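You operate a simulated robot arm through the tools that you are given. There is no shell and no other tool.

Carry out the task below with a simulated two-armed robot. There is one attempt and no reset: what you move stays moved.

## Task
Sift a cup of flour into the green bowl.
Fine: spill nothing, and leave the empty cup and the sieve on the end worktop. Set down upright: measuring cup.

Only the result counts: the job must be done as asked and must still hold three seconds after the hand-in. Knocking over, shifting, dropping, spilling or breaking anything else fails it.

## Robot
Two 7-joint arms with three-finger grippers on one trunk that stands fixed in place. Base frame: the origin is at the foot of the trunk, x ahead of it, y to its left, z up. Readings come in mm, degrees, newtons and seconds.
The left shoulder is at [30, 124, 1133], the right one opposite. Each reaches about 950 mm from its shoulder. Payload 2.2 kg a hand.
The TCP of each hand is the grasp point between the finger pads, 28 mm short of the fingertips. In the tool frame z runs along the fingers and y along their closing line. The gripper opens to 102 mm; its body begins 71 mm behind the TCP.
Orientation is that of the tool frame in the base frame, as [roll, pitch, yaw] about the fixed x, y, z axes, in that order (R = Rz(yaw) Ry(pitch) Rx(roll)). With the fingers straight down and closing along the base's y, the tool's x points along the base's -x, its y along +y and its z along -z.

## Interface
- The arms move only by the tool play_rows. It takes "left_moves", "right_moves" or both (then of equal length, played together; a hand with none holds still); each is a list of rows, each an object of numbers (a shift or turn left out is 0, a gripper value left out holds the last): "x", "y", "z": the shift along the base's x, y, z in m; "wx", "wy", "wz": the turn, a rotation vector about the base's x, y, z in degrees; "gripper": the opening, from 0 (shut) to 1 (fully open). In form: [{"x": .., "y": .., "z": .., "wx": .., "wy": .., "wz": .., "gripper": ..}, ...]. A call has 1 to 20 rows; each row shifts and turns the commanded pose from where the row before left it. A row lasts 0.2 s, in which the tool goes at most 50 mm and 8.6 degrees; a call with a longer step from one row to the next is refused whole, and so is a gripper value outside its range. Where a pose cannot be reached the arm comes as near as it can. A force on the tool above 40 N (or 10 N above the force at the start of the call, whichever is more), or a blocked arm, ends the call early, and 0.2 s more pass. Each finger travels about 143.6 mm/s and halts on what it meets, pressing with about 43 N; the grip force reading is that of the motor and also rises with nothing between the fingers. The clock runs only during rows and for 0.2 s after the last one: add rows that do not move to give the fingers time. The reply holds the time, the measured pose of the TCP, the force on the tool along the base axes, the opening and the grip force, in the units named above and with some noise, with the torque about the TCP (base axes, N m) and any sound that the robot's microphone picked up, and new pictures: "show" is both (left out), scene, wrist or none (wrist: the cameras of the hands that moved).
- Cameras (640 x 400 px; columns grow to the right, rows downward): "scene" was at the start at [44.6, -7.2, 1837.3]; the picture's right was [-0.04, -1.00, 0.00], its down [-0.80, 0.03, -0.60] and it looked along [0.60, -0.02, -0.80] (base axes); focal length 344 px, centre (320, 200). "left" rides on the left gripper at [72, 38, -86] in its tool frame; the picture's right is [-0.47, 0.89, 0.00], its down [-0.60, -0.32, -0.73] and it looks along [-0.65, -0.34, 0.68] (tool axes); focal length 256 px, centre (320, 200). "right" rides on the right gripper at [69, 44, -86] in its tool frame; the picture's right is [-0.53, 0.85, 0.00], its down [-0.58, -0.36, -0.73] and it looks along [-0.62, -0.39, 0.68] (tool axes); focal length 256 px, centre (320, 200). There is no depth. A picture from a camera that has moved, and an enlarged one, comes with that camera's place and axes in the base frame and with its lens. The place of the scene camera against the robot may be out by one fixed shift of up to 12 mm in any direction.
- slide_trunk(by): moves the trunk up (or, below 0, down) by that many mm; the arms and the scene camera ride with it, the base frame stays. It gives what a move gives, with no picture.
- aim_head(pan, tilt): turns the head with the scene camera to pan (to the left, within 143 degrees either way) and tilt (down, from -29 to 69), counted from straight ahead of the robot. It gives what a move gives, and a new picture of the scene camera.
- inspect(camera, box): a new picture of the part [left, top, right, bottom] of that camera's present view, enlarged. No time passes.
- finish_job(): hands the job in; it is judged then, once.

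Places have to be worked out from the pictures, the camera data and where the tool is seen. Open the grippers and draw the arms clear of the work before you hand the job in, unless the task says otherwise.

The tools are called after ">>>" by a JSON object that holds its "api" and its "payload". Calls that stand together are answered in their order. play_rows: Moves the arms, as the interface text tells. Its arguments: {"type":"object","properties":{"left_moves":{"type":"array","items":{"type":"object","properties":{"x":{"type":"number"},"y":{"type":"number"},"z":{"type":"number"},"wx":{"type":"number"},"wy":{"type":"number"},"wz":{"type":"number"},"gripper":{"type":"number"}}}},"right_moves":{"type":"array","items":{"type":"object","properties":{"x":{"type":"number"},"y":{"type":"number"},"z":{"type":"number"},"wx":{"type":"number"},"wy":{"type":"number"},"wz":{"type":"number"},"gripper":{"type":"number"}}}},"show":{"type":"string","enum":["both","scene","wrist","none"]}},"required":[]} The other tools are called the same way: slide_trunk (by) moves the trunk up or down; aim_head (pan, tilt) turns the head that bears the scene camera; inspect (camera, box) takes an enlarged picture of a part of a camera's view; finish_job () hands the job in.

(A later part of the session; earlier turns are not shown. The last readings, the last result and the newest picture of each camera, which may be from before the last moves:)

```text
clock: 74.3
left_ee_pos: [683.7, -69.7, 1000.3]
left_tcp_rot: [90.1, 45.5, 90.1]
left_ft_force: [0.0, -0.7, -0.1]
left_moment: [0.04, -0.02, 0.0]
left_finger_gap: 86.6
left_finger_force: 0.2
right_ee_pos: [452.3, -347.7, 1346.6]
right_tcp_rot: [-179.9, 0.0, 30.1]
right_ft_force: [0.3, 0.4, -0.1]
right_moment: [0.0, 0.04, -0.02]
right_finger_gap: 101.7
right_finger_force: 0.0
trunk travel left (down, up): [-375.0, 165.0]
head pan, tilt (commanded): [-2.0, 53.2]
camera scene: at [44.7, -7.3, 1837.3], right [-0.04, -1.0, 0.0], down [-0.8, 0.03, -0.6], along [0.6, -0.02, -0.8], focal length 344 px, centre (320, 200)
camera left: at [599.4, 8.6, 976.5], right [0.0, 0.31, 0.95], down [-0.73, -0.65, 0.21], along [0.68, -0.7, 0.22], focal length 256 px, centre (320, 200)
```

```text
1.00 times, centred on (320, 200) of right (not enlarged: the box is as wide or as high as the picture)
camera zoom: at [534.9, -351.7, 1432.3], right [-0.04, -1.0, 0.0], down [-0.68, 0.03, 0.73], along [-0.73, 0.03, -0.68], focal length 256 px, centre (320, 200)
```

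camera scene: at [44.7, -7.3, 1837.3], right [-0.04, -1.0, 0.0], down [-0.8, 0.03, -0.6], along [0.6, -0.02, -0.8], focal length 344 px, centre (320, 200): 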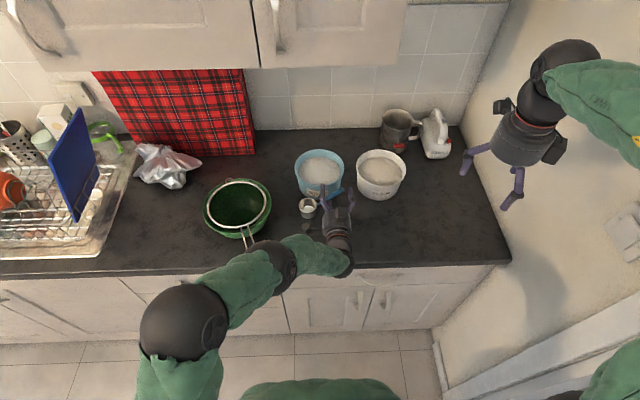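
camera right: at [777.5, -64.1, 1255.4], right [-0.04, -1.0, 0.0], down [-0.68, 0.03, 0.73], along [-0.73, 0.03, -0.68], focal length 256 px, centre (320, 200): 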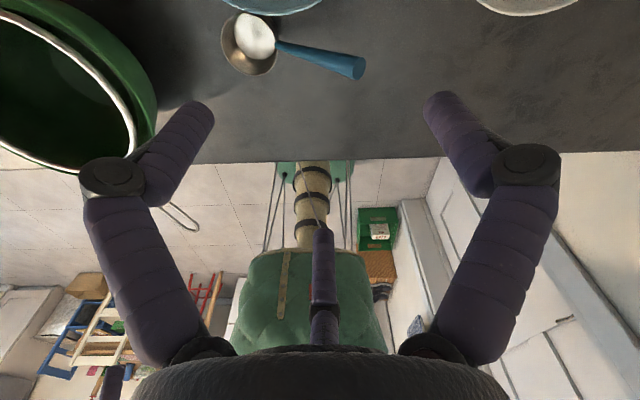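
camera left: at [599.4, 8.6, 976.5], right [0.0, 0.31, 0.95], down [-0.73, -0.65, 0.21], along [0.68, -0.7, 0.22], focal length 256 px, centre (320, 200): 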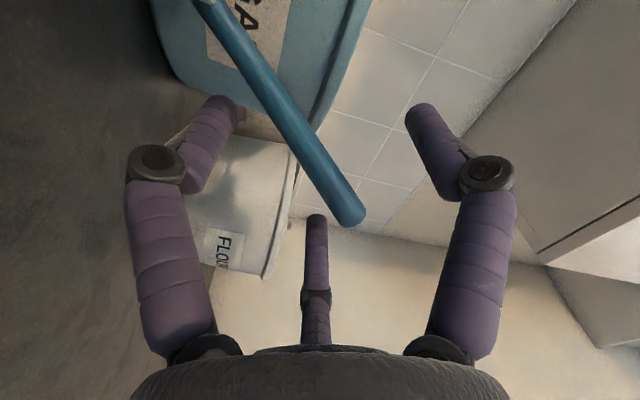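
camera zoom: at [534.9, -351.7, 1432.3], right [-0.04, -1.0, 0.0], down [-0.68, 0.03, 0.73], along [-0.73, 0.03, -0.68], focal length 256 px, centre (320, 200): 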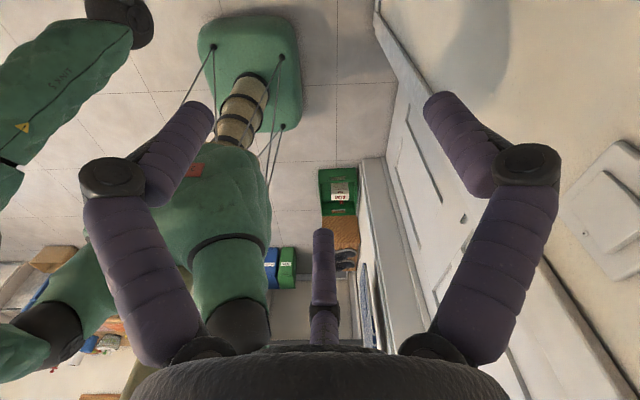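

The elbow joint is at about (428,96,1090), well above the sieve handle (z≈1000), so there is clearance. I close the left gripper on the cup handle.

>>> {"api": "play_rows", "payload": {"left_moves": [{"gripper": 0.6}, {"gripper": 0.4}, {"gripper": 0.2}, {"gripper": 0.0}, {}, {}, {}]}}

>>> {"api": "inspect", "payload": {"camera": "scene", "box": [270, 160, 398, 240]}}

>>> {"api": "inspect", "payload": {"camera": "left", "box": [120, 0, 520, 250]}}

```text
clock: 75.9
left_ee_pos: [684.9, -70.0, 1002.4]
left_tcp_rot: [90.1, 45.6, 90.0]
left_ft_force: [0.1, 0.5, 3.2]
left_moment: [0.5, -0.06, -0.04]
left_finger_gap: 23.4
left_finger_force: 43.4
right_ee_pos: [451.6, -347.8, 1346.7]
right_tcp_rot: [-179.9, 0.1, 29.9]
right_ft_force: [-0.7, 0.7, -0.4]
right_moment: [0.0, -0.01, 0.0]
right_finger_gap: 102.0
right_finger_force: 0.1
trunk travel left (down, up): [-375.0, 165.0]
head pan, tilt (commanded): [-2.0, 53.2]
camera scene: at [44.2, -7.2, 1837.3], right [-0.04, -1.0, 0.0], down [-0.8, 0.03, -0.6], along [0.6, -0.02, -0.8], focal length 344 px, centre (320, 200)
camera left: at [599.4, 8.7, 977.0], right [0.0, 0.31, 0.95], down [-0.73, -0.65, 0.21], along [0.68, -0.69, 0.23], focal length 256 px, centre (320, 200)
```

scene: 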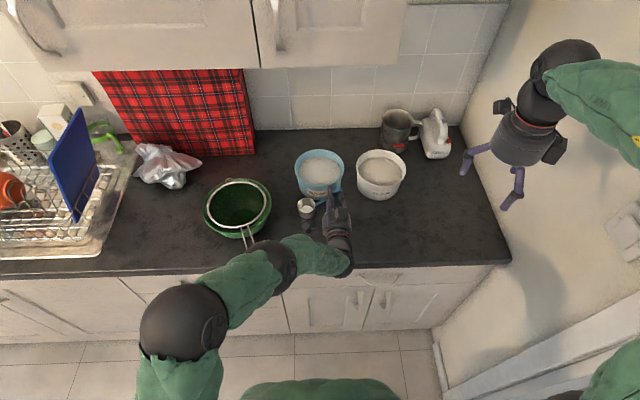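
left: 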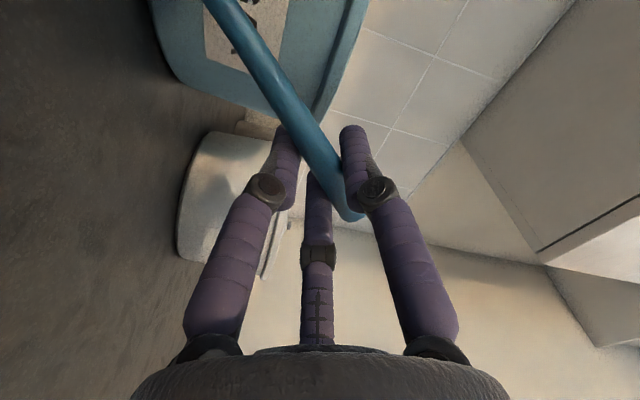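

```text
5.00 times, centred on (334, 200) of scene
camera zoom: at [44.2, -7.2, 1837.3], right [-0.04, -1.0, 0.0], down [-0.8, 0.03, -0.6], along [0.6, -0.02, -0.8], focal length 1721 px, centre (250, 200)
```

zoom: 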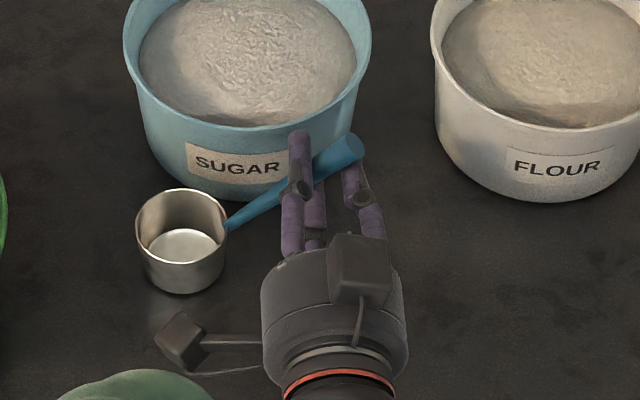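

```text
1.60 times, centred on (320, 125) of left
camera zoom: at [599.4, 8.7, 977.0], right [0.0, 0.31, 0.95], down [-0.73, -0.65, 0.21], along [0.68, -0.69, 0.23], focal length 410 px, centre (320, 320)
```

zoom: 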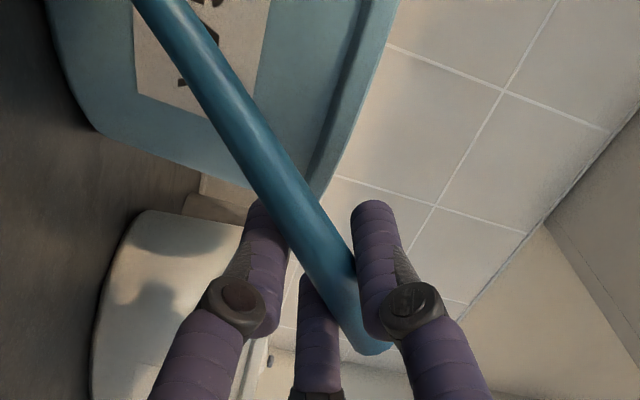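

Firm cross grip with the left hand (gap 23 mm). I lift 60 mm slowly and check the cup stays level.

>>> {"api": "play_rows", "payload": {"left_moves": [{"z": 0.004}, {"z": 0.008}, {"z": 0.016}, {"z": 0.016}, {"z": 0.016}, {}, {}]}}

>>> {"api": "inspect", "payload": {"camera": "scene", "box": [270, 140, 398, 220]}}

>>> {"api": "inspect", "payload": {"camera": "left", "box": [120, 0, 520, 250]}}

```text
clock: 77.5
left_ee_pos: [681.0, -69.5, 1061.7]
left_tcp_rot: [90.0, 45.5, 90.1]
left_ft_force: [0.4, 1.2, -0.9]
left_moment: [-0.07, 0.01, 0.03]
left_finger_gap: 23.2
left_finger_force: 43.6
right_ee_pos: [452.9, -349.1, 1346.0]
right_tcp_rot: [-179.9, 0.0, 30.0]
right_ft_force: [0.1, 0.2, -0.2]
right_moment: [0.01, 0.0, 0.02]
right_finger_gap: 102.1
right_finger_force: 0.1
trunk travel left (down, up): [-375.0, 165.0]
head pan, tilt (commanded): [-2.0, 53.2]
camera scene: at [44.4, -7.3, 1837.3], right [-0.04, -1.0, 0.0], down [-0.8, 0.03, -0.6], along [0.6, -0.02, -0.8], focal length 344 px, centre (320, 200)
camera left: at [595.7, 8.9, 1037.1], right [0.0, 0.31, 0.95], down [-0.73, -0.65, 0.21], along [0.68, -0.7, 0.22], focal length 256 px, centre (320, 200)
```

scene: 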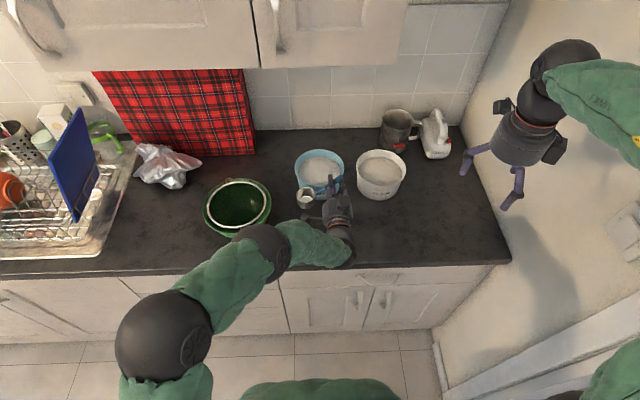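
left: 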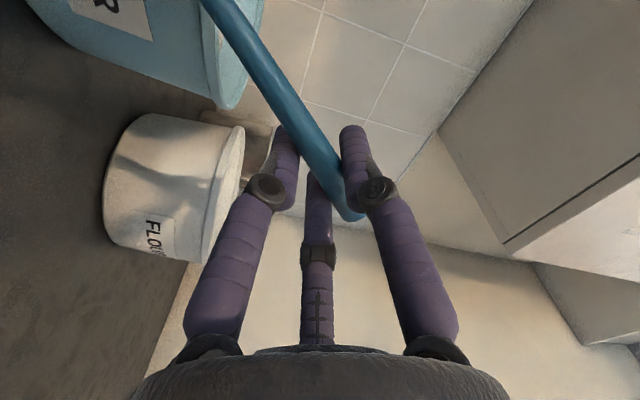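

```text
5.00 times, centred on (334, 180) of scene
camera zoom: at [44.4, -7.3, 1837.3], right [-0.04, -1.0, 0.0], down [-0.8, 0.03, -0.6], along [0.6, -0.02, -0.8], focal length 1721 px, centre (250, 300)
```

zoom: 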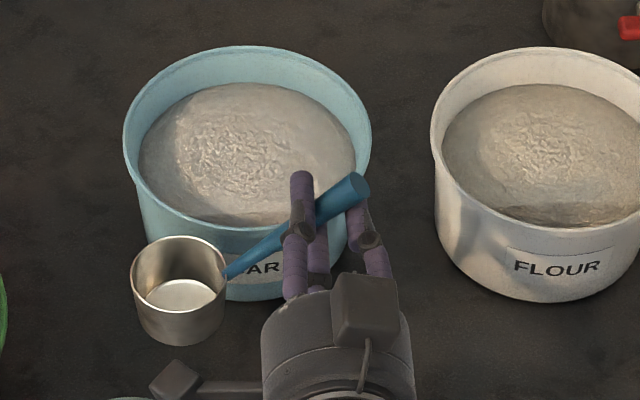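

```text
1.60 times, centred on (320, 125) of left
camera zoom: at [595.7, 8.9, 1037.1], right [0.0, 0.31, 0.95], down [-0.73, -0.65, 0.21], along [0.68, -0.7, 0.22], focal length 410 px, centre (320, 320)
```

zoom: 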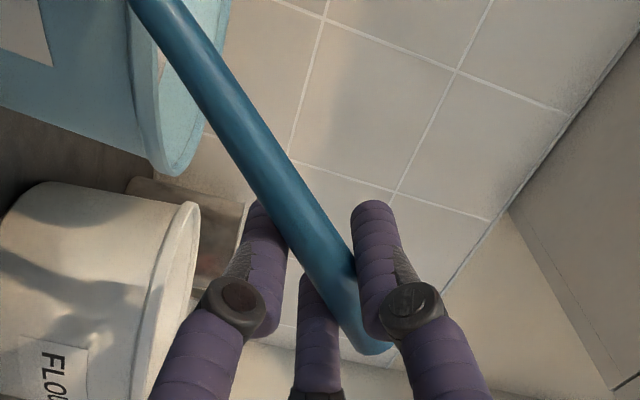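

The grip is rigid. Now I raise the cup and carry it toward the flour tub, yawing −30° so the left arm reaches comfortably; I'll stop above the tub, still level, and look.

>>> {"api": "play_rows", "payload": {"left_moves": [{"z": 0.035}, {"z": 0.04}, {"wz": -7.5, "x": 0.012, "y": -0.028}, {"wz": -7.5, "x": 0.012, "y": -0.028}, {"wz": -7.5, "x": 0.012, "y": -0.028}, {"wz": -7.5, "x": 0.012, "y": -0.028}, {"x": 0.012, "y": -0.028}, {"x": 0.012, "y": -0.028}, {}, {}]}}

>>> {"api": "inspect", "payload": {"camera": "scene", "box": [300, 120, 428, 200]}}

```text
clock: 79.7
left_ee_pos: [729.7, -253.3, 1156.9]
left_tcp_rot: [92.4, 45.4, 71.9]
left_ft_force: [0.3, -0.1, -0.8]
left_moment: [-0.05, -0.01, 0.0]
left_finger_gap: 22.9
left_finger_force: 42.6
left hand out of reach, approached as far as the arm can: row 4, 5, 6
right_ee_pos: [453.6, -348.5, 1346.8]
right_tcp_rot: [-179.9, 0.0, 30.0]
right_ft_force: [0.6, -0.8, 0.4]
right_moment: [0.01, -0.01, -0.01]
right_finger_gap: 102.1
right_finger_force: 0.1
trunk travel left (down, up): [-375.0, 165.0]
head pan, tilt (commanded): [-2.0, 53.2]
camera scene: at [45.4, -8.0, 1837.3], right [-0.04, -1.0, 0.0], down [-0.8, 0.03, -0.6], along [0.6, -0.02, -0.8], focal length 344 px, centre (320, 200)
camera left: at [675.1, -149.2, 1134.6], right [0.13, 0.28, 0.95], down [-0.9, -0.37, 0.23], along [0.41, -0.89, 0.2], focal length 256 px, centre (320, 200)
```

scene: 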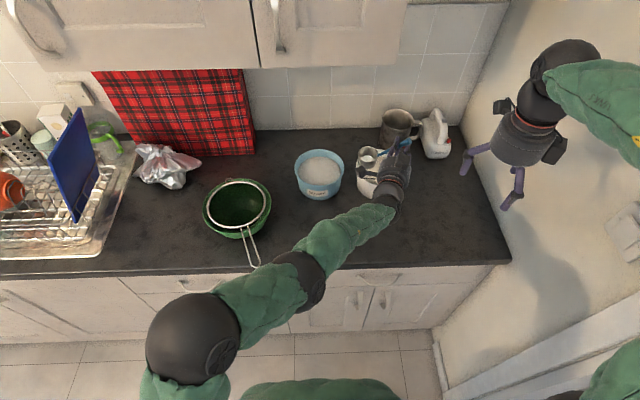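
left: 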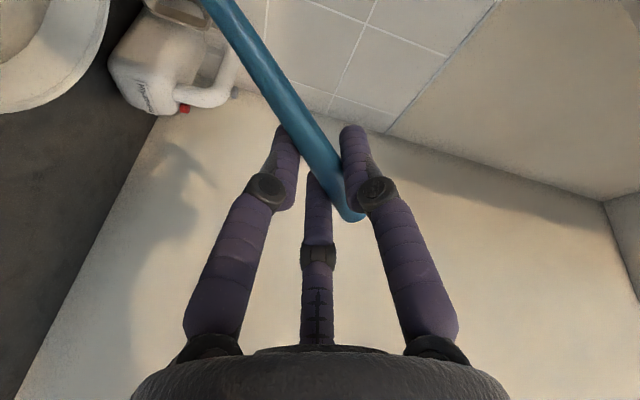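

```text
5.00 times, centred on (364, 160) of scene
camera zoom: at [45.4, -8.0, 1837.3], right [-0.04, -1.0, 0.0], down [-0.8, 0.03, -0.6], along [0.6, -0.02, -0.8], focal length 1721 px, centre (100, 400)
```

zoom: 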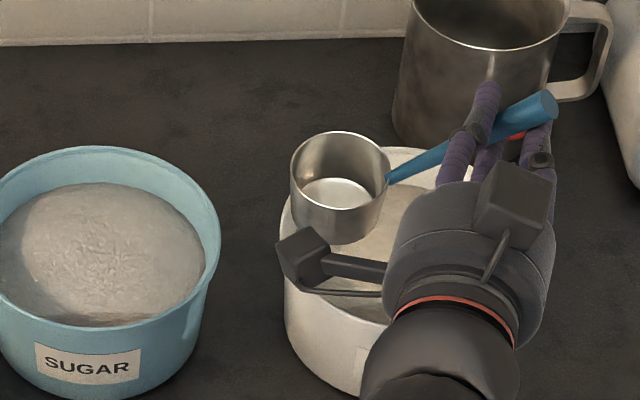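

The left arm limits at a yaw of about −20°, which is fine. I tilt the cup forward 45° above the tub, positioning it so the lip will enter the right-hand part of the flour.

>>> {"api": "play_rows", "payload": {"left_moves": [{"wx": -7.05, "wy": 2.54, "wz": 0.22, "x": 0.0059, "y": -0.0022, "z": -0.001}, {"wx": -7.05, "wy": 2.54, "wz": 0.22, "x": 0.0059, "y": -0.0022, "z": -0.001}, {"wx": -7.05, "wy": 2.54, "wz": 0.22, "x": 0.0059, "y": -0.0022, "z": -0.001}, {"wx": -7.05, "wy": 2.54, "wz": 0.22, "x": 0.0059, "y": -0.0022, "z": -0.001}, {"wx": -7.05, "wy": 2.54, "wz": 0.22, "x": 0.0059, "y": -0.0022, "z": -0.001}, {"wx": -7.05, "wy": 2.54, "wz": 0.22, "x": 0.0059, "y": -0.0022, "z": -0.001}, {}, {}]}}

>>> {"api": "inspect", "payload": {"camera": "scene", "box": [316, 120, 444, 200]}}

```text
clock: 81.5
left_ee_pos: [765.9, -268.3, 1150.4]
left_tcp_rot: [-160.7, 88.1, 179.7]
left_ft_force: [0.3, 0.2, -0.5]
left_moment: [-0.01, -0.01, -0.01]
left_finger_gap: 23.2
left_finger_force: 43.2
right_ee_pos: [453.2, -349.2, 1346.9]
right_tcp_rot: [-180.0, -0.1, 29.9]
right_ft_force: [-0.6, 1.0, -0.1]
right_moment: [0.01, 0.0, -0.01]
right_finger_gap: 102.1
right_finger_force: 0.0
trunk travel left (down, up): [-375.0, 165.0]
head pan, tilt (commanded): [-2.0, 53.2]
camera scene: at [44.8, -7.6, 1837.3], right [-0.04, -1.0, 0.0], down [-0.8, 0.03, -0.6], along [0.6, -0.02, -0.8], focal length 344 px, centre (320, 200)
camera left: at [695.6, -201.4, 1080.7], right [0.31, 0.83, 0.46], down [-0.78, -0.05, 0.63], along [0.55, -0.55, 0.63], focal length 256 px, centre (320, 200)
```

scene: 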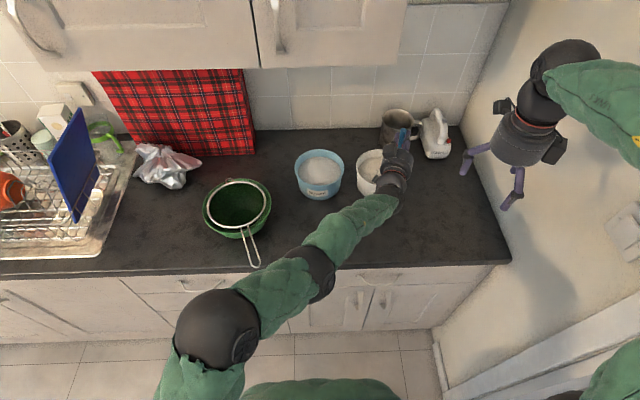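
left: 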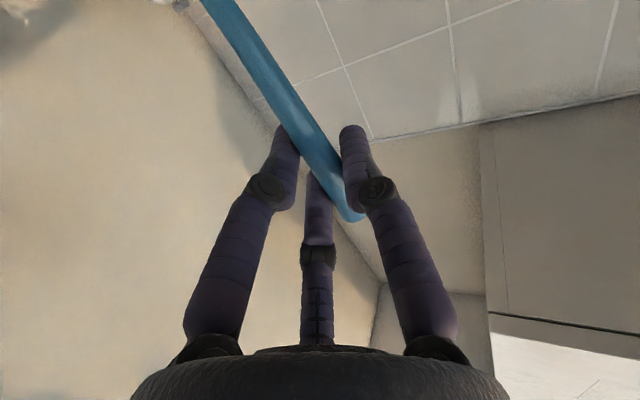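

```text
5.00 times, centred on (380, 160) of scene
camera zoom: at [44.8, -7.6, 1837.3], right [-0.04, -1.0, 0.0], down [-0.8, 0.03, -0.6], along [0.6, -0.02, -0.8], focal length 1721 px, centre (20, 400)
```

zoom: 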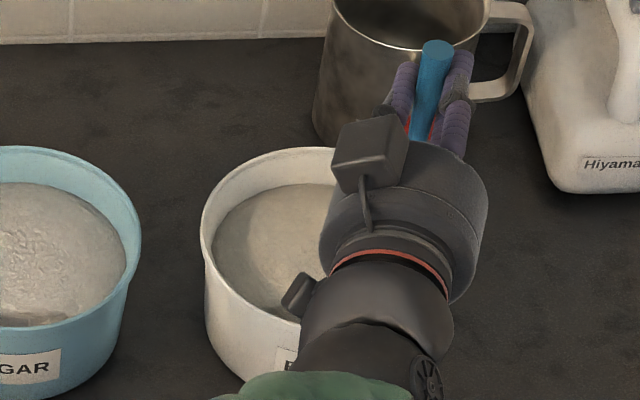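

The hand hides the cup from the scene camera here. I'll bring the right hand high over the left side, turned so that its camera looks down at the flour tub, to serve as a second view.

>>> {"api": "play_rows", "payload": {"right_moves": [{"wz": 8.3, "x": 0.0125, "y": 0.0167, "z": -0.001}, {"wz": 8.3, "x": 0.0125, "y": 0.0167, "z": -0.001}, {"wz": 8.3, "x": 0.0125, "y": 0.0167, "z": -0.001}, {"wz": 8.3, "x": 0.0125, "y": 0.0167, "z": -0.001}, {"wz": 8.3, "x": 0.0125, "y": 0.0167, "z": -0.001}, {"wz": 8.3, "x": 0.0125, "y": 0.0167, "z": -0.001}, {"wz": 8.3, "x": 0.0125, "y": 0.0167, "z": -0.001}, {"wz": 8.3, "x": 0.0125, "y": 0.0167, "z": -0.001}, {"wz": 8.3, "x": 0.0125, "y": 0.0167, "z": -0.001}, {"wz": 8.3, "x": 0.0125, "y": 0.0167, "z": -0.001}, {"wz": 8.3, "x": 0.0125, "y": 0.0167, "z": -0.001}, {"wz": 8.3, "x": 0.0125, "y": 0.0167, "z": -0.001}, {"wz": 8.3, "x": 0.0125, "y": 0.0167, "z": -0.001}, {"wz": 8.3, "x": 0.0125, "y": 0.0167, "z": -0.001}, {"wz": 8.3, "x": 0.0125, "y": 0.0167, "z": -0.001}, {"wz": 8.3, "x": 0.0125, "y": 0.0167, "z": -0.001}, {}, {}]}}

```text
clock: 85.3
left_ee_pos: [766.4, -266.8, 1150.3]
left_tcp_rot: [-161.5, 88.2, 178.8]
left_ft_force: [-0.3, -0.1, -1.1]
left_moment: [-0.04, -0.01, -0.01]
left_finger_gap: 23.1
left_finger_force: 43.1
right_ee_pos: [653.1, -84.4, 1332.4]
right_tcp_rot: [-179.9, 0.0, 162.8]
right_ft_force: [-0.2, -0.4, 0.0]
right_moment: [-0.01, 0.02, 0.03]
right_finger_gap: 102.0
right_finger_force: 0.0
trunk travel left (down, up): [-375.0, 165.0]
head pan, tilt (commanded): [-2.0, 53.2]
camera scene: at [45.3, -6.9, 1837.3], right [-0.04, -1.0, 0.0], down [-0.8, 0.03, -0.6], along [0.6, -0.02, -0.8], focal length 344 px, centre (320, 200)
camera right: at [599.7, -21.3, 1417.2], right [0.76, 0.65, 0.0], down [0.44, -0.52, 0.73], along [0.47, -0.56, -0.68], focal length 256 px, centre (320, 200)
```

scene: 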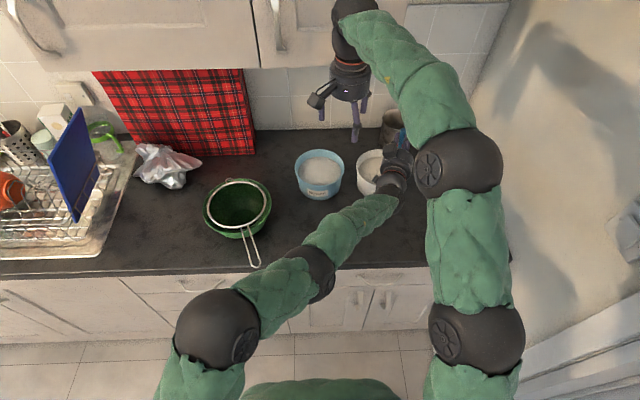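
right: 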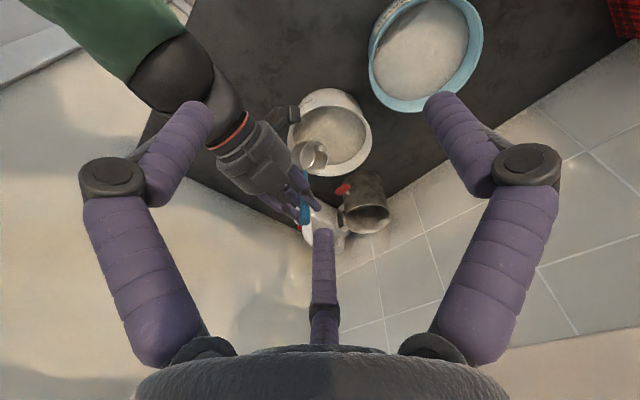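

This view shows the cup over the tub well. Zooming in.

>>> {"api": "inspect", "payload": {"camera": "right", "box": [240, 60, 400, 260]}}

>>> {"api": "inspect", "payload": {"camera": "right", "box": [268, 76, 396, 186]}}

```text
2.00 times, centred on (320, 160) of right
camera zoom: at [599.7, -21.3, 1417.2], right [0.76, 0.65, 0.0], down [0.44, -0.52, 0.73], along [0.47, -0.56, -0.68], focal length 512 px, centre (320, 280)
```

zoom: 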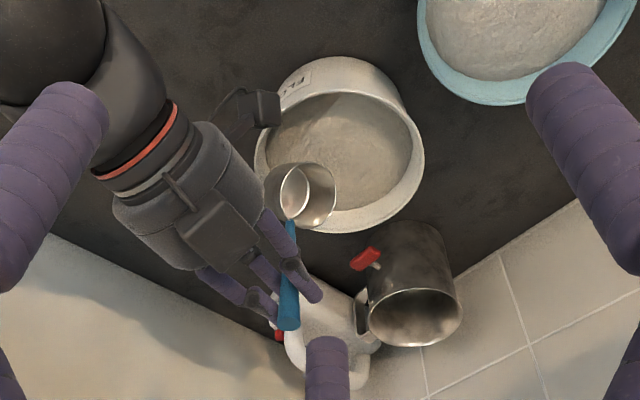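

```text
3.64 times, centred on (332, 131) of right
camera zoom: at [599.7, -21.3, 1417.2], right [0.76, 0.65, 0.0], down [0.44, -0.52, 0.73], along [0.47, -0.56, -0.68], focal length 931 px, centre (276, 451)
```

zoom: 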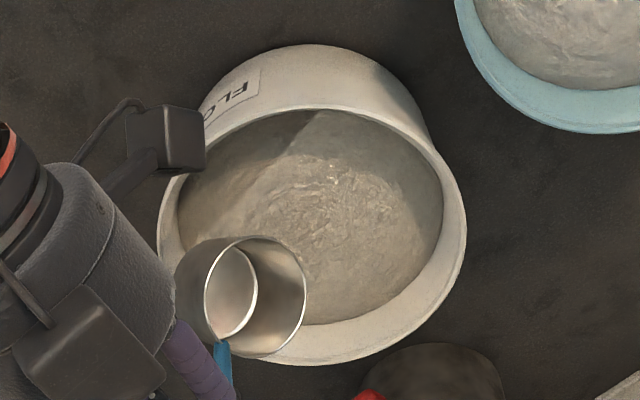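

The wrist camera agrees with my model: cup rim centre (779,-247,1048), tub centre (804,-234), rim z≈988, flour at the wall z≈972. Now I lower the tilted cup into the flour, slowly.

>>> {"api": "play_rows", "payload": {"left_moves": [{"z": -0.011}, {"z": -0.011}, {"z": -0.011}, {"z": -0.008}, {"z": -0.008}, {}, {}], "show": "none"}}

>>> {"api": "inspect", "payload": {"camera": "right", "box": [268, 76, 396, 186]}}

```text
clock: 86.9
left_ee_pos: [765.1, -266.1, 1100.0]
left_tcp_rot: [-161.5, 88.1, 178.6]
left_ft_force: [3.8, 1.4, 0.9]
left_moment: [0.22, -0.39, -0.03]
left_finger_gap: 22.6
left_finger_force: 43.0
right_ee_pos: [651.9, -83.9, 1330.4]
right_tcp_rot: [-179.9, 0.1, 162.8]
right_ft_force: [0.2, -0.5, 0.0]
right_moment: [0.0, -0.01, -0.02]
right_finger_gap: 102.1
right_finger_force: 0.0
trunk travel left (down, up): [-375.0, 165.0]
head pan, tilt (commanded): [-2.0, 53.2]
```

```text
3.64 times, centred on (332, 131) of right
camera zoom: at [599.7, -21.5, 1417.2], right [0.76, 0.65, 0.0], down [0.44, -0.52, 0.73], along [0.47, -0.56, -0.68], focal length 931 px, centre (276, 451)
```

zoom: 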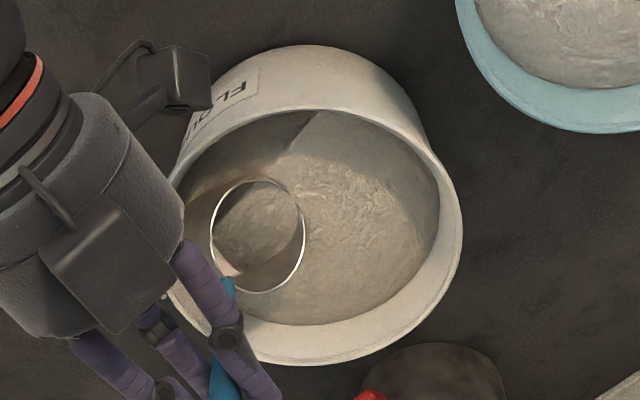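

A sideways force of about 4 N at the cup says its lower edge is touching the tub's near-right wall. I shift the cup 9 mm away from that wall and re-read the force.

>>> {"api": "play_rows", "payload": {"left_moves": [{"z": 0.004, "x": 0.002, "y": 0.0015}, {"x": 0.0035, "y": 0.003}, {"x": 0.0035, "y": 0.003}, {}], "show": "none"}}

>>> {"api": "inspect", "payload": {"camera": "right", "box": [268, 76, 396, 186]}}

```text
clock: 87.9
left_ee_pos: [773.8, -259.9, 1104.3]
left_tcp_rot: [-162.5, 88.1, 177.9]
left_ft_force: [-0.1, -0.4, -0.2]
left_moment: [0.0, -0.01, -0.02]
left_finger_gap: 23.1
left_finger_force: 43.0
right_ee_pos: [651.6, -85.2, 1331.5]
right_tcp_rot: [-179.9, 0.0, 162.8]
right_ft_force: [-0.4, 0.6, -0.3]
right_moment: [0.05, 0.01, 0.0]
right_finger_gap: 101.9
right_finger_force: 0.2
trunk travel left (down, up): [-375.0, 165.0]
head pan, tilt (commanded): [-2.0, 53.2]
```

```text
3.64 times, centred on (332, 131) of right
camera zoom: at [599.2, -21.8, 1417.4], right [0.76, 0.65, 0.0], down [0.44, -0.52, 0.73], along [0.47, -0.56, -0.68], focal length 931 px, centre (276, 451)
```

zoom: 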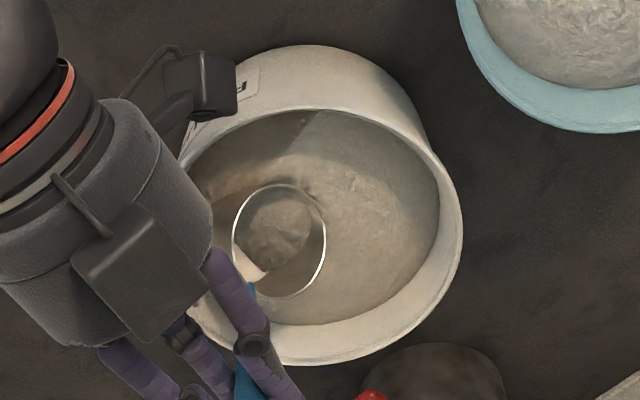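

Force is back to zero and the flour surface shows it is being displaced. I continue down 27 mm at this tilt.

>>> {"api": "play_rows", "payload": {"left_moves": [{"z": -0.007}, {"z": -0.007}, {"z": -0.007}, {"z": -0.006}, {}, {}], "show": "none"}}

>>> {"api": "inspect", "payload": {"camera": "right", "box": [268, 76, 396, 186]}}

```text
clock: 89.3
left_ee_pos: [775.4, -258.2, 1077.0]
left_tcp_rot: [-162.1, 88.2, 178.0]
left_ft_force: [0.4, 0.1, -1.0]
left_moment: [0.02, -0.01, 0.03]
left_finger_gap: 22.9
left_finger_force: 43.2
right_ee_pos: [652.4, -84.4, 1331.1]
right_tcp_rot: [-179.9, 0.1, 162.8]
right_ft_force: [0.5, 0.6, 0.3]
right_moment: [0.0, 0.01, 0.03]
right_finger_gap: 102.0
right_finger_force: 0.2
trunk travel left (down, up): [-375.0, 165.0]
head pan, tilt (commanded): [-2.0, 53.2]
```

```text
3.64 times, centred on (332, 131) of right
camera zoom: at [599.5, -21.8, 1417.3], right [0.76, 0.65, 0.0], down [0.44, -0.52, 0.73], along [0.47, -0.56, -0.68], focal length 931 px, centre (276, 451)
```

zoom: 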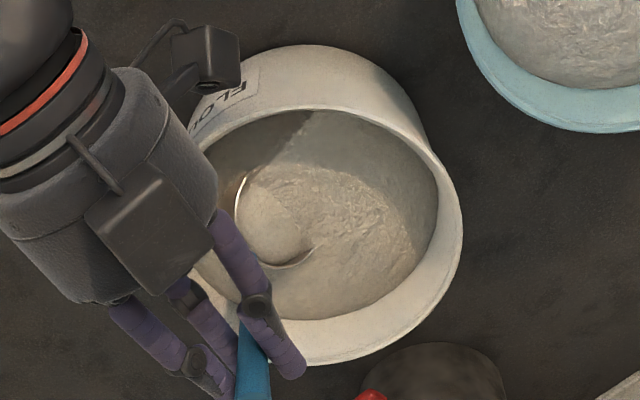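

The lip is buried and flour is in the cup. Next I sweep slightly left while rotating the cup back from 45° to 20° below the surface.

>>> {"api": "play_rows", "payload": {"left_moves": [{"wx": 5.88, "wy": -2.12, "wz": -0.18, "x": -0.0037, "y": -0.0074, "z": -0.0055}, {"wx": 5.88, "wy": -2.12, "wz": -0.18, "x": -0.0037, "y": -0.0074, "z": -0.0055}, {"wx": 5.88, "wy": -2.12, "wz": -0.18, "x": -0.0037, "y": -0.0074, "z": -0.0055}, {"wx": 5.88, "wy": -2.12, "wz": -0.18, "x": -0.0037, "y": -0.0074, "z": -0.0055}, {}, {}], "show": "none"}}

>>> {"api": "inspect", "payload": {"camera": "right", "box": [268, 76, 396, 186]}}

```text
clock: 90.7
left_ee_pos: [759.7, -288.7, 1056.2]
left_tcp_rot: [94.1, 65.4, 74.1]
left_ft_force: [-0.6, 0.1, -1.1]
left_moment: [-0.05, 0.05, -0.01]
left_finger_gap: 23.2
left_finger_force: 42.7
right_ee_pos: [652.5, -84.1, 1332.0]
right_tcp_rot: [-179.9, 0.1, 162.8]
right_ft_force: [0.5, -0.4, -1.0]
right_moment: [0.01, 0.0, -0.03]
right_finger_gap: 102.1
right_finger_force: 0.1
trunk travel left (down, up): [-375.0, 165.0]
head pan, tilt (commanded): [-2.0, 53.2]
```

```text
3.64 times, centred on (332, 131) of right
camera zoom: at [599.4, -21.9, 1417.3], right [0.76, 0.65, 0.0], down [0.44, -0.52, 0.73], along [0.47, -0.56, -0.68], focal length 931 px, centre (276, 451)
```

zoom: 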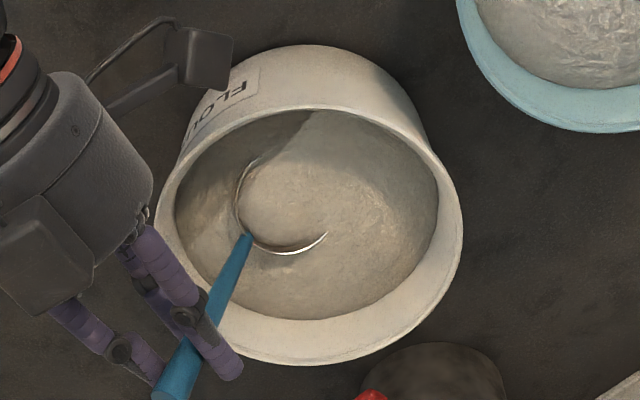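

The cup is now mostly under the flour surface with no load. I rotate almost level (8°) while still immersed.

>>> {"api": "play_rows", "payload": {"left_moves": [{"wx": 5.64, "wy": -2.03, "wz": -0.17, "x": -0.0023, "y": -0.0065, "z": -0.0072}, {"wx": 5.64, "wy": -2.03, "wz": -0.17, "x": -0.0023, "y": -0.0065, "z": -0.0072}, {}, {}], "show": "none"}}

>>> {"api": "inspect", "payload": {"camera": "right", "box": [268, 76, 396, 186]}}

```text
clock: 91.7
left_ee_pos: [754.1, -301.3, 1042.0]
left_tcp_rot: [92.8, 53.4, 72.5]
left_ft_force: [0.3, -0.5, -0.9]
left_moment: [-0.05, 0.03, -0.03]
left_finger_gap: 22.9
left_finger_force: 43.3
right_ee_pos: [652.0, -84.1, 1331.6]
right_tcp_rot: [-179.9, 0.1, 162.8]
right_ft_force: [-0.2, 0.2, 1.2]
right_moment: [0.0, 0.01, -0.01]
right_finger_gap: 101.9
right_finger_force: 0.0
trunk travel left (down, up): [-375.0, 165.0]
head pan, tilt (commanded): [-2.0, 53.2]
```

```text
3.64 times, centred on (332, 131) of right
camera zoom: at [599.4, -21.9, 1417.3], right [0.76, 0.65, 0.0], down [0.44, -0.52, 0.73], along [0.47, -0.56, -0.68], focal length 931 px, centre (276, 451)
```

zoom: 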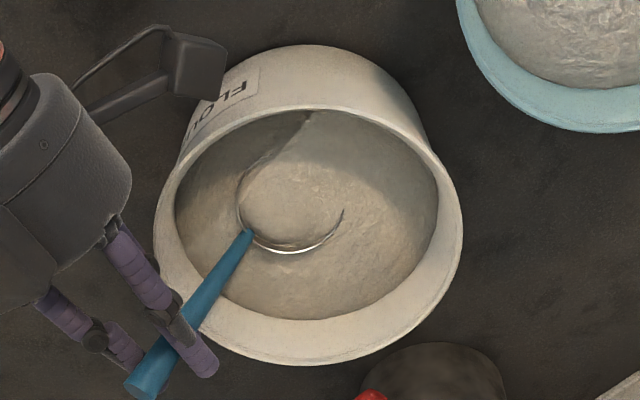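

The cup is full to the rim under the surface. I level it completely as it leaves the flour and lift it slowly over the tub.

>>> {"api": "play_rows", "payload": {"left_moves": [{"wx": 3.76, "wy": -1.36, "wz": -0.12, "x": -0.0015, "y": -0.0041, "z": 0.004}, {"wx": 3.76, "wy": -1.36, "wz": -0.12, "x": -0.0014, "y": -0.0039, "z": 0.006}, {"z": 0.006}, {"z": 0.006}, {"z": 0.008}, {"z": 0.008}, {"z": 0.008}, {}, {}], "show": "scene"}}

>>> {"api": "inspect", "payload": {"camera": "right", "box": [268, 76, 396, 186]}}

>>> {"api": "inspect", "payload": {"camera": "scene", "box": [316, 120, 444, 200]}}

```text
clock: 93.7
left_ee_pos: [751.9, -309.8, 1086.9]
left_tcp_rot: [92.3, 45.4, 72.0]
left_ft_force: [-0.6, 1.3, -1.5]
left_moment: [-0.05, 0.04, -0.06]
left_finger_gap: 23.0
left_finger_force: 43.0
right_ee_pos: [651.7, -84.4, 1331.6]
right_tcp_rot: [-179.8, 0.0, 162.9]
right_ft_force: [0.1, 0.1, 0.4]
right_moment: [0.01, 0.0, 0.01]
right_finger_gap: 102.2
right_finger_force: 0.1
trunk travel left (down, up): [-375.0, 165.0]
head pan, tilt (commanded): [-2.0, 53.2]
camera scene: at [44.7, -7.4, 1837.3], right [-0.04, -1.0, 0.0], down [-0.8, 0.03, -0.6], along [0.6, -0.02, -0.8], focal length 344 px, centre (320, 200)
```

scene: 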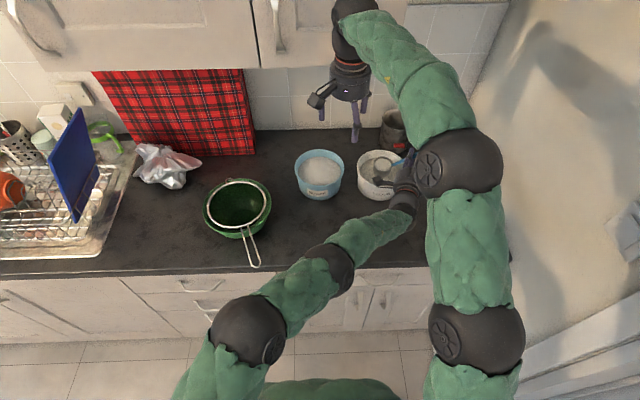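

```text
3.64 times, centred on (332, 131) of right
camera zoom: at [599.3, -21.8, 1417.3], right [0.76, 0.65, 0.0], down [0.44, -0.52, 0.73], along [0.47, -0.56, -0.68], focal length 931 px, centre (276, 451)
```

zoom: 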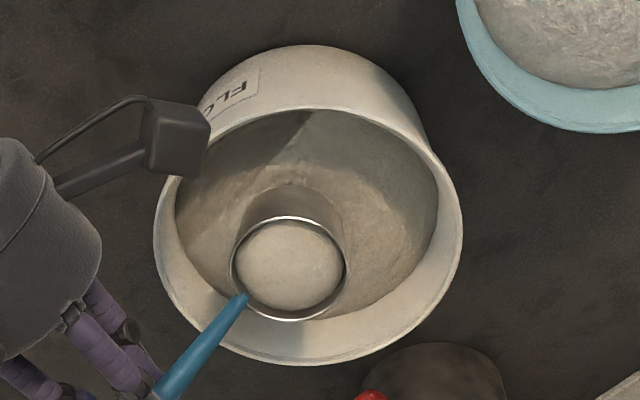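

```text
5.00 times, centred on (380, 160) of scene
camera zoom: at [44.7, -7.4, 1837.3], right [-0.04, -1.0, 0.0], down [-0.8, 0.03, -0.6], along [0.6, -0.02, -0.8], focal length 1721 px, centre (20, 400)
```

zoom: 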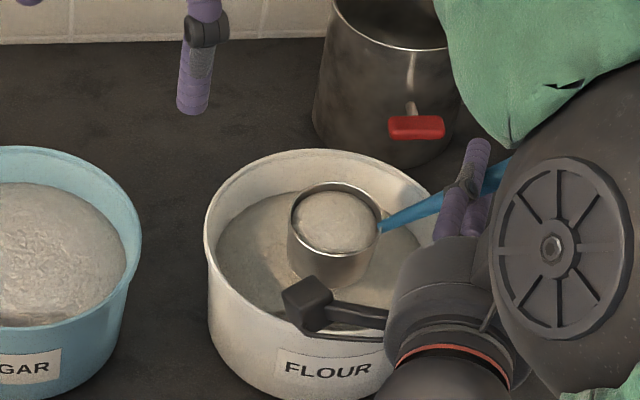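

The cup is full of flour (slightly domed) and nothing is on the counter. I first park the right arm back out of the way before moving the full cup.

>>> {"api": "play_rows", "payload": {"right_moves": [{"z": 0.02}, {"x": -0.02, "y": -0.0265}, {"x": -0.02, "y": -0.0265}, {"x": -0.02, "y": -0.0265}, {"x": -0.02, "y": -0.0265}, {"x": -0.02, "y": -0.0265}, {"x": -0.02, "y": -0.0265}, {"x": -0.02, "y": -0.0265}, {"x": -0.02, "y": -0.0265}, {"x": -0.02, "y": -0.0265}, {"x": -0.02, "y": -0.0265}, {}], "show": "scene"}}

>>> {"api": "inspect", "payload": {"camera": "scene", "box": [316, 120, 444, 200]}}

```text
clock: 96.3
left_ee_pos: [753.5, -309.1, 1088.1]
left_tcp_rot: [92.4, 45.6, 72.1]
left_ft_force: [0.2, -0.4, -0.9]
left_moment: [-0.09, 0.03, -0.01]
left_finger_gap: 23.1
left_finger_force: 42.8
right_ee_pos: [456.3, -352.8, 1351.1]
right_tcp_rot: [-179.9, -0.1, 162.7]
right_ft_force: [0.2, -0.2, -0.5]
right_moment: [-0.01, -0.01, -0.01]
right_finger_gap: 102.0
right_finger_force: 0.0
trunk travel left (down, up): [-375.0, 165.0]
head pan, tilt (commanded): [-2.0, 53.2]
camera scene: at [45.7, -6.9, 1837.3], right [-0.04, -1.0, 0.0], down [-0.8, 0.03, -0.6], along [0.6, -0.02, -0.8], focal length 344 px, centre (320, 200)
```

scene: 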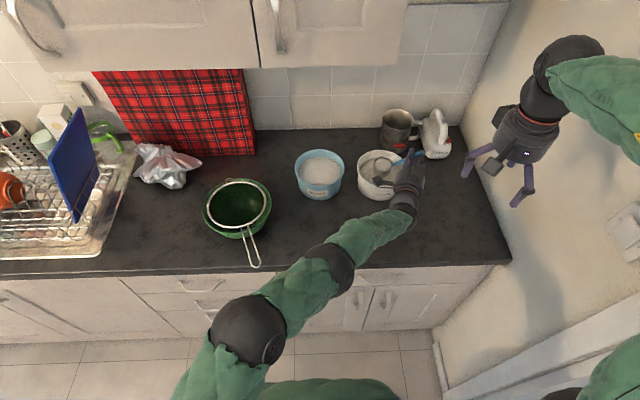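

```text
5.00 times, centred on (380, 160) of scene
camera zoom: at [45.7, -6.9, 1837.3], right [-0.04, -1.0, 0.0], down [-0.8, 0.03, -0.6], along [0.6, -0.02, -0.8], focal length 1721 px, centre (20, 400)
```

zoom: 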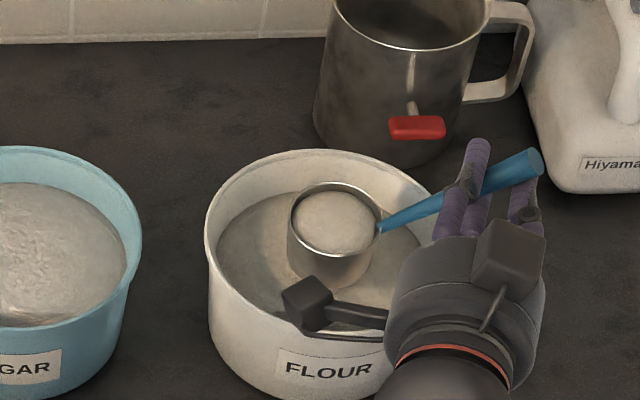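

Everything is clean. I now raise the cup gently, correcting the residual 1.7° tilt, and confirm before the traverse.

>>> {"api": "play_rows", "payload": {"left_moves": [{"z": 0.005}, {"z": 0.01, "wx": -0.2, "wy": -0.55}, {"z": 0.014, "wx": -0.2, "wy": -0.55}, {"z": 0.014, "wx": -0.18, "wy": -0.5}, {"z": 0.01}, {"z": 0.005}, {}], "show": "none"}}

>>> {"api": "play_rows", "payload": {"left_moves": [{"x": -0.0018, "y": 0.008, "wz": 1.13}, {"x": -0.0036, "y": 0.016, "wz": 1.13}, {"x": -0.0054, "y": 0.024, "wz": 1.13}, {"x": -0.0067, "y": 0.03, "wz": 1.13}, {"x": -0.0076, "y": 0.034, "wz": 1.13}, {"x": -0.008, "y": 0.036, "wz": 1.13}, {"x": -0.008, "y": 0.036, "wz": 1.13}, {"x": -0.008, "y": 0.036, "wz": 1.13}, {"x": -0.008, "y": 0.036, "wz": 1.13}, {"x": -0.0076, "y": 0.034, "wz": 1.13}, {"x": -0.0067, "y": 0.03, "wz": 1.13}, {"x": -0.0054, "y": 0.024, "wz": 1.13}, {"x": -0.0036, "y": 0.016, "wz": 1.13}, {"x": -0.0018, "y": 0.008, "wz": 1.13}, {}, {}], "show": "scene"}}

>>> {"api": "inspect", "payload": {"camera": "scene", "box": [200, 120, 360, 220]}}

```text
clock: 97.9
left_ee_pos: [751.8, -309.6, 1144.3]
left_tcp_rot: [90.0, 45.6, 70.3]
left_ft_force: [-0.3, 0.0, -0.9]
left_moment: [-0.09, 0.04, 0.02]
left_finger_gap: 22.9
left_finger_force: 42.8
right_ee_pos: [455.6, -353.6, 1350.5]
right_tcp_rot: [-179.8, 0.0, 162.8]
right_ft_force: [0.7, -0.5, 0.5]
right_moment: [0.01, -0.01, 0.01]
right_finger_gap: 102.0
right_finger_force: 0.1
trunk travel left (down, up): [-375.0, 165.0]
head pan, tilt (commanded): [-2.0, 53.2]
```

```text
clock: 101.3
left_ee_pos: [664.4, -9.0, 1173.5]
left_tcp_rot: [89.9, 45.7, 86.1]
left_ft_force: [0.4, 0.8, -0.9]
left_moment: [-0.1, 0.0, 0.03]
left_finger_gap: 23.4
left_finger_force: 42.8
left hand out of reach, approached as far as the arm can: row 8, 9, 10, 11, 12, 13
right_ee_pos: [456.5, -351.7, 1351.4]
right_tcp_rot: [-180.0, -0.1, 162.7]
right_ft_force: [-0.1, -0.4, -0.6]
right_moment: [0.0, -0.04, 0.0]
right_finger_gap: 101.7
right_finger_force: 0.0
trunk travel left (down, up): [-375.0, 165.0]
head pan, tilt (commanded): [-2.0, 53.2]
camera scene: at [44.7, -7.2, 1837.3], right [-0.04, -1.0, 0.0], down [-0.8, 0.03, -0.6], along [0.6, -0.02, -0.8], focal length 344 px, centre (320, 200)
```

scene: 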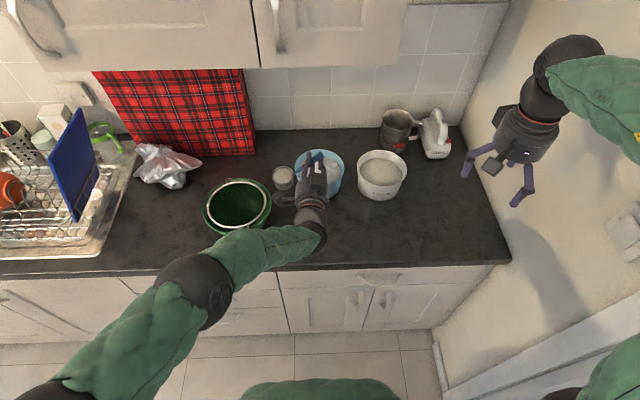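

```text
4.00 times, centred on (280, 170) of scene
camera zoom: at [44.7, -7.2, 1837.3], right [-0.04, -1.0, 0.0], down [-0.8, 0.03, -0.6], along [0.6, -0.02, -0.8], focal length 1377 px, centre (480, 320)
```

zoom: 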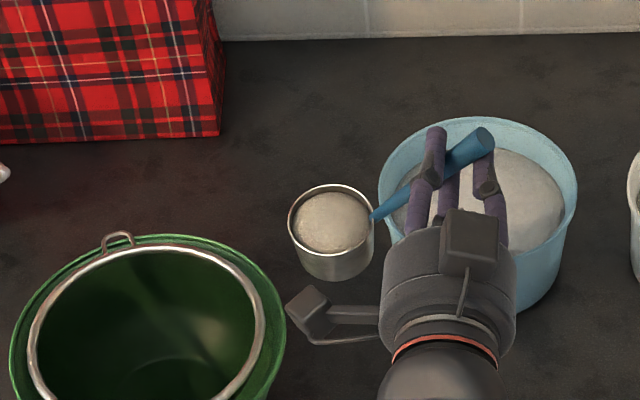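

The cup is still level and full, but the left arm deviated a little (it's near a joint limit). I try a small further step left and down to see how it responds.

>>> {"api": "play_rows", "payload": {"left_moves": [{"y": 0.01}, {"y": 0.015}, {"y": 0.015}, {"y": 0.01}, {}], "show": "none"}}

```text
clock: 102.5
left_ee_pos: [659.1, 7.3, 1193.0]
left_tcp_rot: [90.3, 45.6, 86.7]
left_ft_force: [-0.1, 0.0, -1.1]
left_moment: [-0.07, 0.03, 0.04]
left_finger_gap: 23.1
left_finger_force: 42.9
left hand out of reach, approached as far as the arm can: row 1, 2, 3, 4
right_ee_pos: [454.8, -352.2, 1351.3]
right_tcp_rot: [-179.8, 0.0, 162.8]
right_ft_force: [-2.0, 0.0, 0.3]
right_moment: [-0.02, 0.0, 0.01]
right_finger_gap: 102.0
right_finger_force: 0.0
trunk travel left (down, up): [-375.0, 165.0]
head pan, tilt (commanded): [-2.0, 53.2]
```

Moving left here pushes the hand up against some limit. I test which directions are free: a small yaw to the right first.

>>> {"api": "play_rows", "payload": {"left_moves": [{"wz": -4}, {"wz": -4}, {}], "show": "none"}}

>>> {"api": "play_rows", "payload": {"left_moves": [{"y": 0.015}, {"y": 0.015}, {}], "show": "none"}}

>>> {"api": "play_rows", "payload": {"left_moves": [{"x": 0.015}, {"x": 0.015}, {}], "show": "scene"}}

```text
clock: 103.3
left_ee_pos: [659.9, 7.1, 1191.4]
left_tcp_rot: [90.2, 45.7, 86.8]
left_ft_force: [-0.4, 1.1, -1.2]
left_moment: [-0.05, 0.03, -0.01]
left_finger_gap: 22.9
left_finger_force: 42.6
left hand out of reach, approached as far as the arm can: row 1, 2
right_ee_pos: [455.2, -352.0, 1351.0]
right_tcp_rot: [-179.9, 0.0, 162.9]
right_ft_force: [0.5, -0.2, 0.1]
right_moment: [0.0, 0.02, 0.0]
right_finger_gap: 102.2
right_finger_force: 0.2
trunk travel left (down, up): [-375.0, 165.0]
head pan, tilt (commanded): [-2.0, 53.2]
```

```text
clock: 104.1
left_ee_pos: [659.4, 17.9, 1199.8]
left_tcp_rot: [90.8, 45.6, 87.6]
left_ft_force: [-0.3, 0.3, -1.3]
left_moment: [-0.07, 0.02, -0.02]
left_finger_gap: 22.9
left_finger_force: 43.0
left hand out of reach, approached as far as the arm can: row 1, 2
right_ee_pos: [454.0, -352.6, 1351.2]
right_tcp_rot: [-180.0, 0.0, 162.7]
right_ft_force: [0.5, 1.0, 0.5]
right_moment: [0.02, 0.02, -0.01]
right_finger_gap: 102.0
right_finger_force: 0.1
trunk travel left (down, up): [-375.0, 165.0]
head pan, tilt (commanded): [-2.0, 53.2]
```

```text
clock: 104.9
left_ee_pos: [657.9, 18.8, 1200.2]
left_tcp_rot: [90.7, 45.6, 87.8]
left_ft_force: [-1.6, -0.6, -1.3]
left_moment: [-0.05, 0.04, -0.03]
left_finger_gap: 23.3
left_finger_force: 42.9
left hand out of reach, approached as far as the arm can: row 1, 2
right_ee_pos: [454.8, -350.2, 1351.8]
right_tcp_rot: [-180.0, 0.0, 162.8]
right_ft_force: [0.1, 0.3, 0.8]
right_moment: [0.02, -0.01, 0.03]
right_finger_gap: 101.9
right_finger_force: 0.1
trunk travel left (down, up): [-375.0, 165.0]
head pan, tilt (commanded): [-2.0, 53.2]
camera scene: at [44.6, -7.3, 1837.3], right [-0.04, -1.0, 0.0], down [-0.8, 0.03, -0.6], along [0.6, -0.02, -0.8], focal length 344 px, centre (320, 200)
```

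scene: 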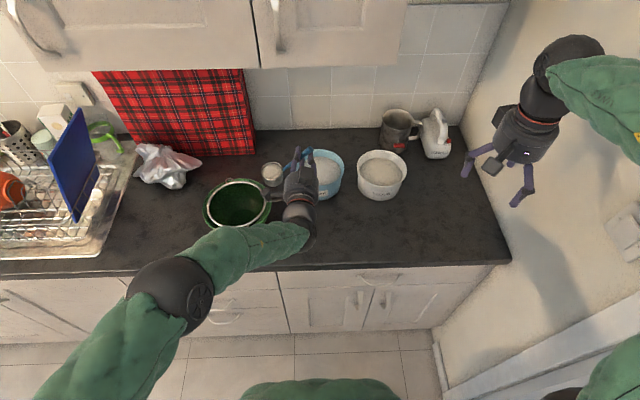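

Forward motion and right yaw are blocked while left yaw may be free. I test a left yaw of 16° and then forward motion.

>>> {"api": "play_rows", "payload": {"left_moves": [{"wz": 4}, {"wz": 4}, {"wz": 4}, {"wz": 4}, {}], "show": "none"}}

>>> {"api": "play_rows", "payload": {"left_moves": [{"x": 0.012}, {"x": 0.018}, {"x": 0.012}, {}], "show": "none"}}

>>> {"api": "play_rows", "payload": {"left_moves": [{"y": 0.012}, {"y": 0.018}, {"y": 0.012}, {}], "show": "none"}}

```text
clock: 106.1
left_ee_pos: [658.0, 16.8, 1200.8]
left_tcp_rot: [90.2, 45.6, 102.8]
left_ft_force: [0.6, 0.9, -1.1]
left_moment: [-0.07, -0.06, -0.02]
left_finger_gap: 23.0
left_finger_force: 43.2
right_ee_pos: [455.9, -351.6, 1352.0]
right_tcp_rot: [-179.8, 0.0, 162.8]
right_ft_force: [-0.1, -0.5, -0.1]
right_moment: [-0.02, -0.01, 0.01]
right_finger_gap: 101.9
right_finger_force: 0.1
trunk travel left (down, up): [-375.0, 165.0]
head pan, tilt (commanded): [-2.0, 53.2]
```

```text
clock: 107.1
left_ee_pos: [699.8, 15.9, 1200.3]
left_tcp_rot: [90.2, 45.4, 102.8]
left_ft_force: [-0.6, -0.8, -1.6]
left_moment: [-0.07, 0.01, -0.03]
left_finger_gap: 22.9
left_finger_force: 42.7
right_ee_pos: [455.1, -353.3, 1352.4]
right_tcp_rot: [-180.0, 0.0, 162.9]
right_ft_force: [-0.8, 0.0, 0.0]
right_moment: [0.03, 0.01, -0.03]
right_finger_gap: 102.0
right_finger_force: 0.1
trunk travel left (down, up): [-375.0, 165.0]
head pan, tilt (commanded): [-2.0, 53.2]
```

```text
clock: 108.1
left_ee_pos: [699.1, 57.5, 1199.7]
left_tcp_rot: [90.2, 45.6, 102.8]
left_ft_force: [-0.4, -0.3, -0.9]
left_moment: [-0.08, -0.05, -0.01]
left_finger_gap: 23.1
left_finger_force: 43.4
right_ee_pos: [455.1, -353.8, 1351.6]
right_tcp_rot: [-179.9, 0.1, 162.8]
right_ft_force: [-0.2, -0.2, -0.1]
right_moment: [0.0, -0.03, 0.01]
right_finger_gap: 101.8
right_finger_force: 0.1
trunk travel left (down, up): [-375.0, 165.0]
head pan, tilt (commanded): [-2.0, 53.2]
```

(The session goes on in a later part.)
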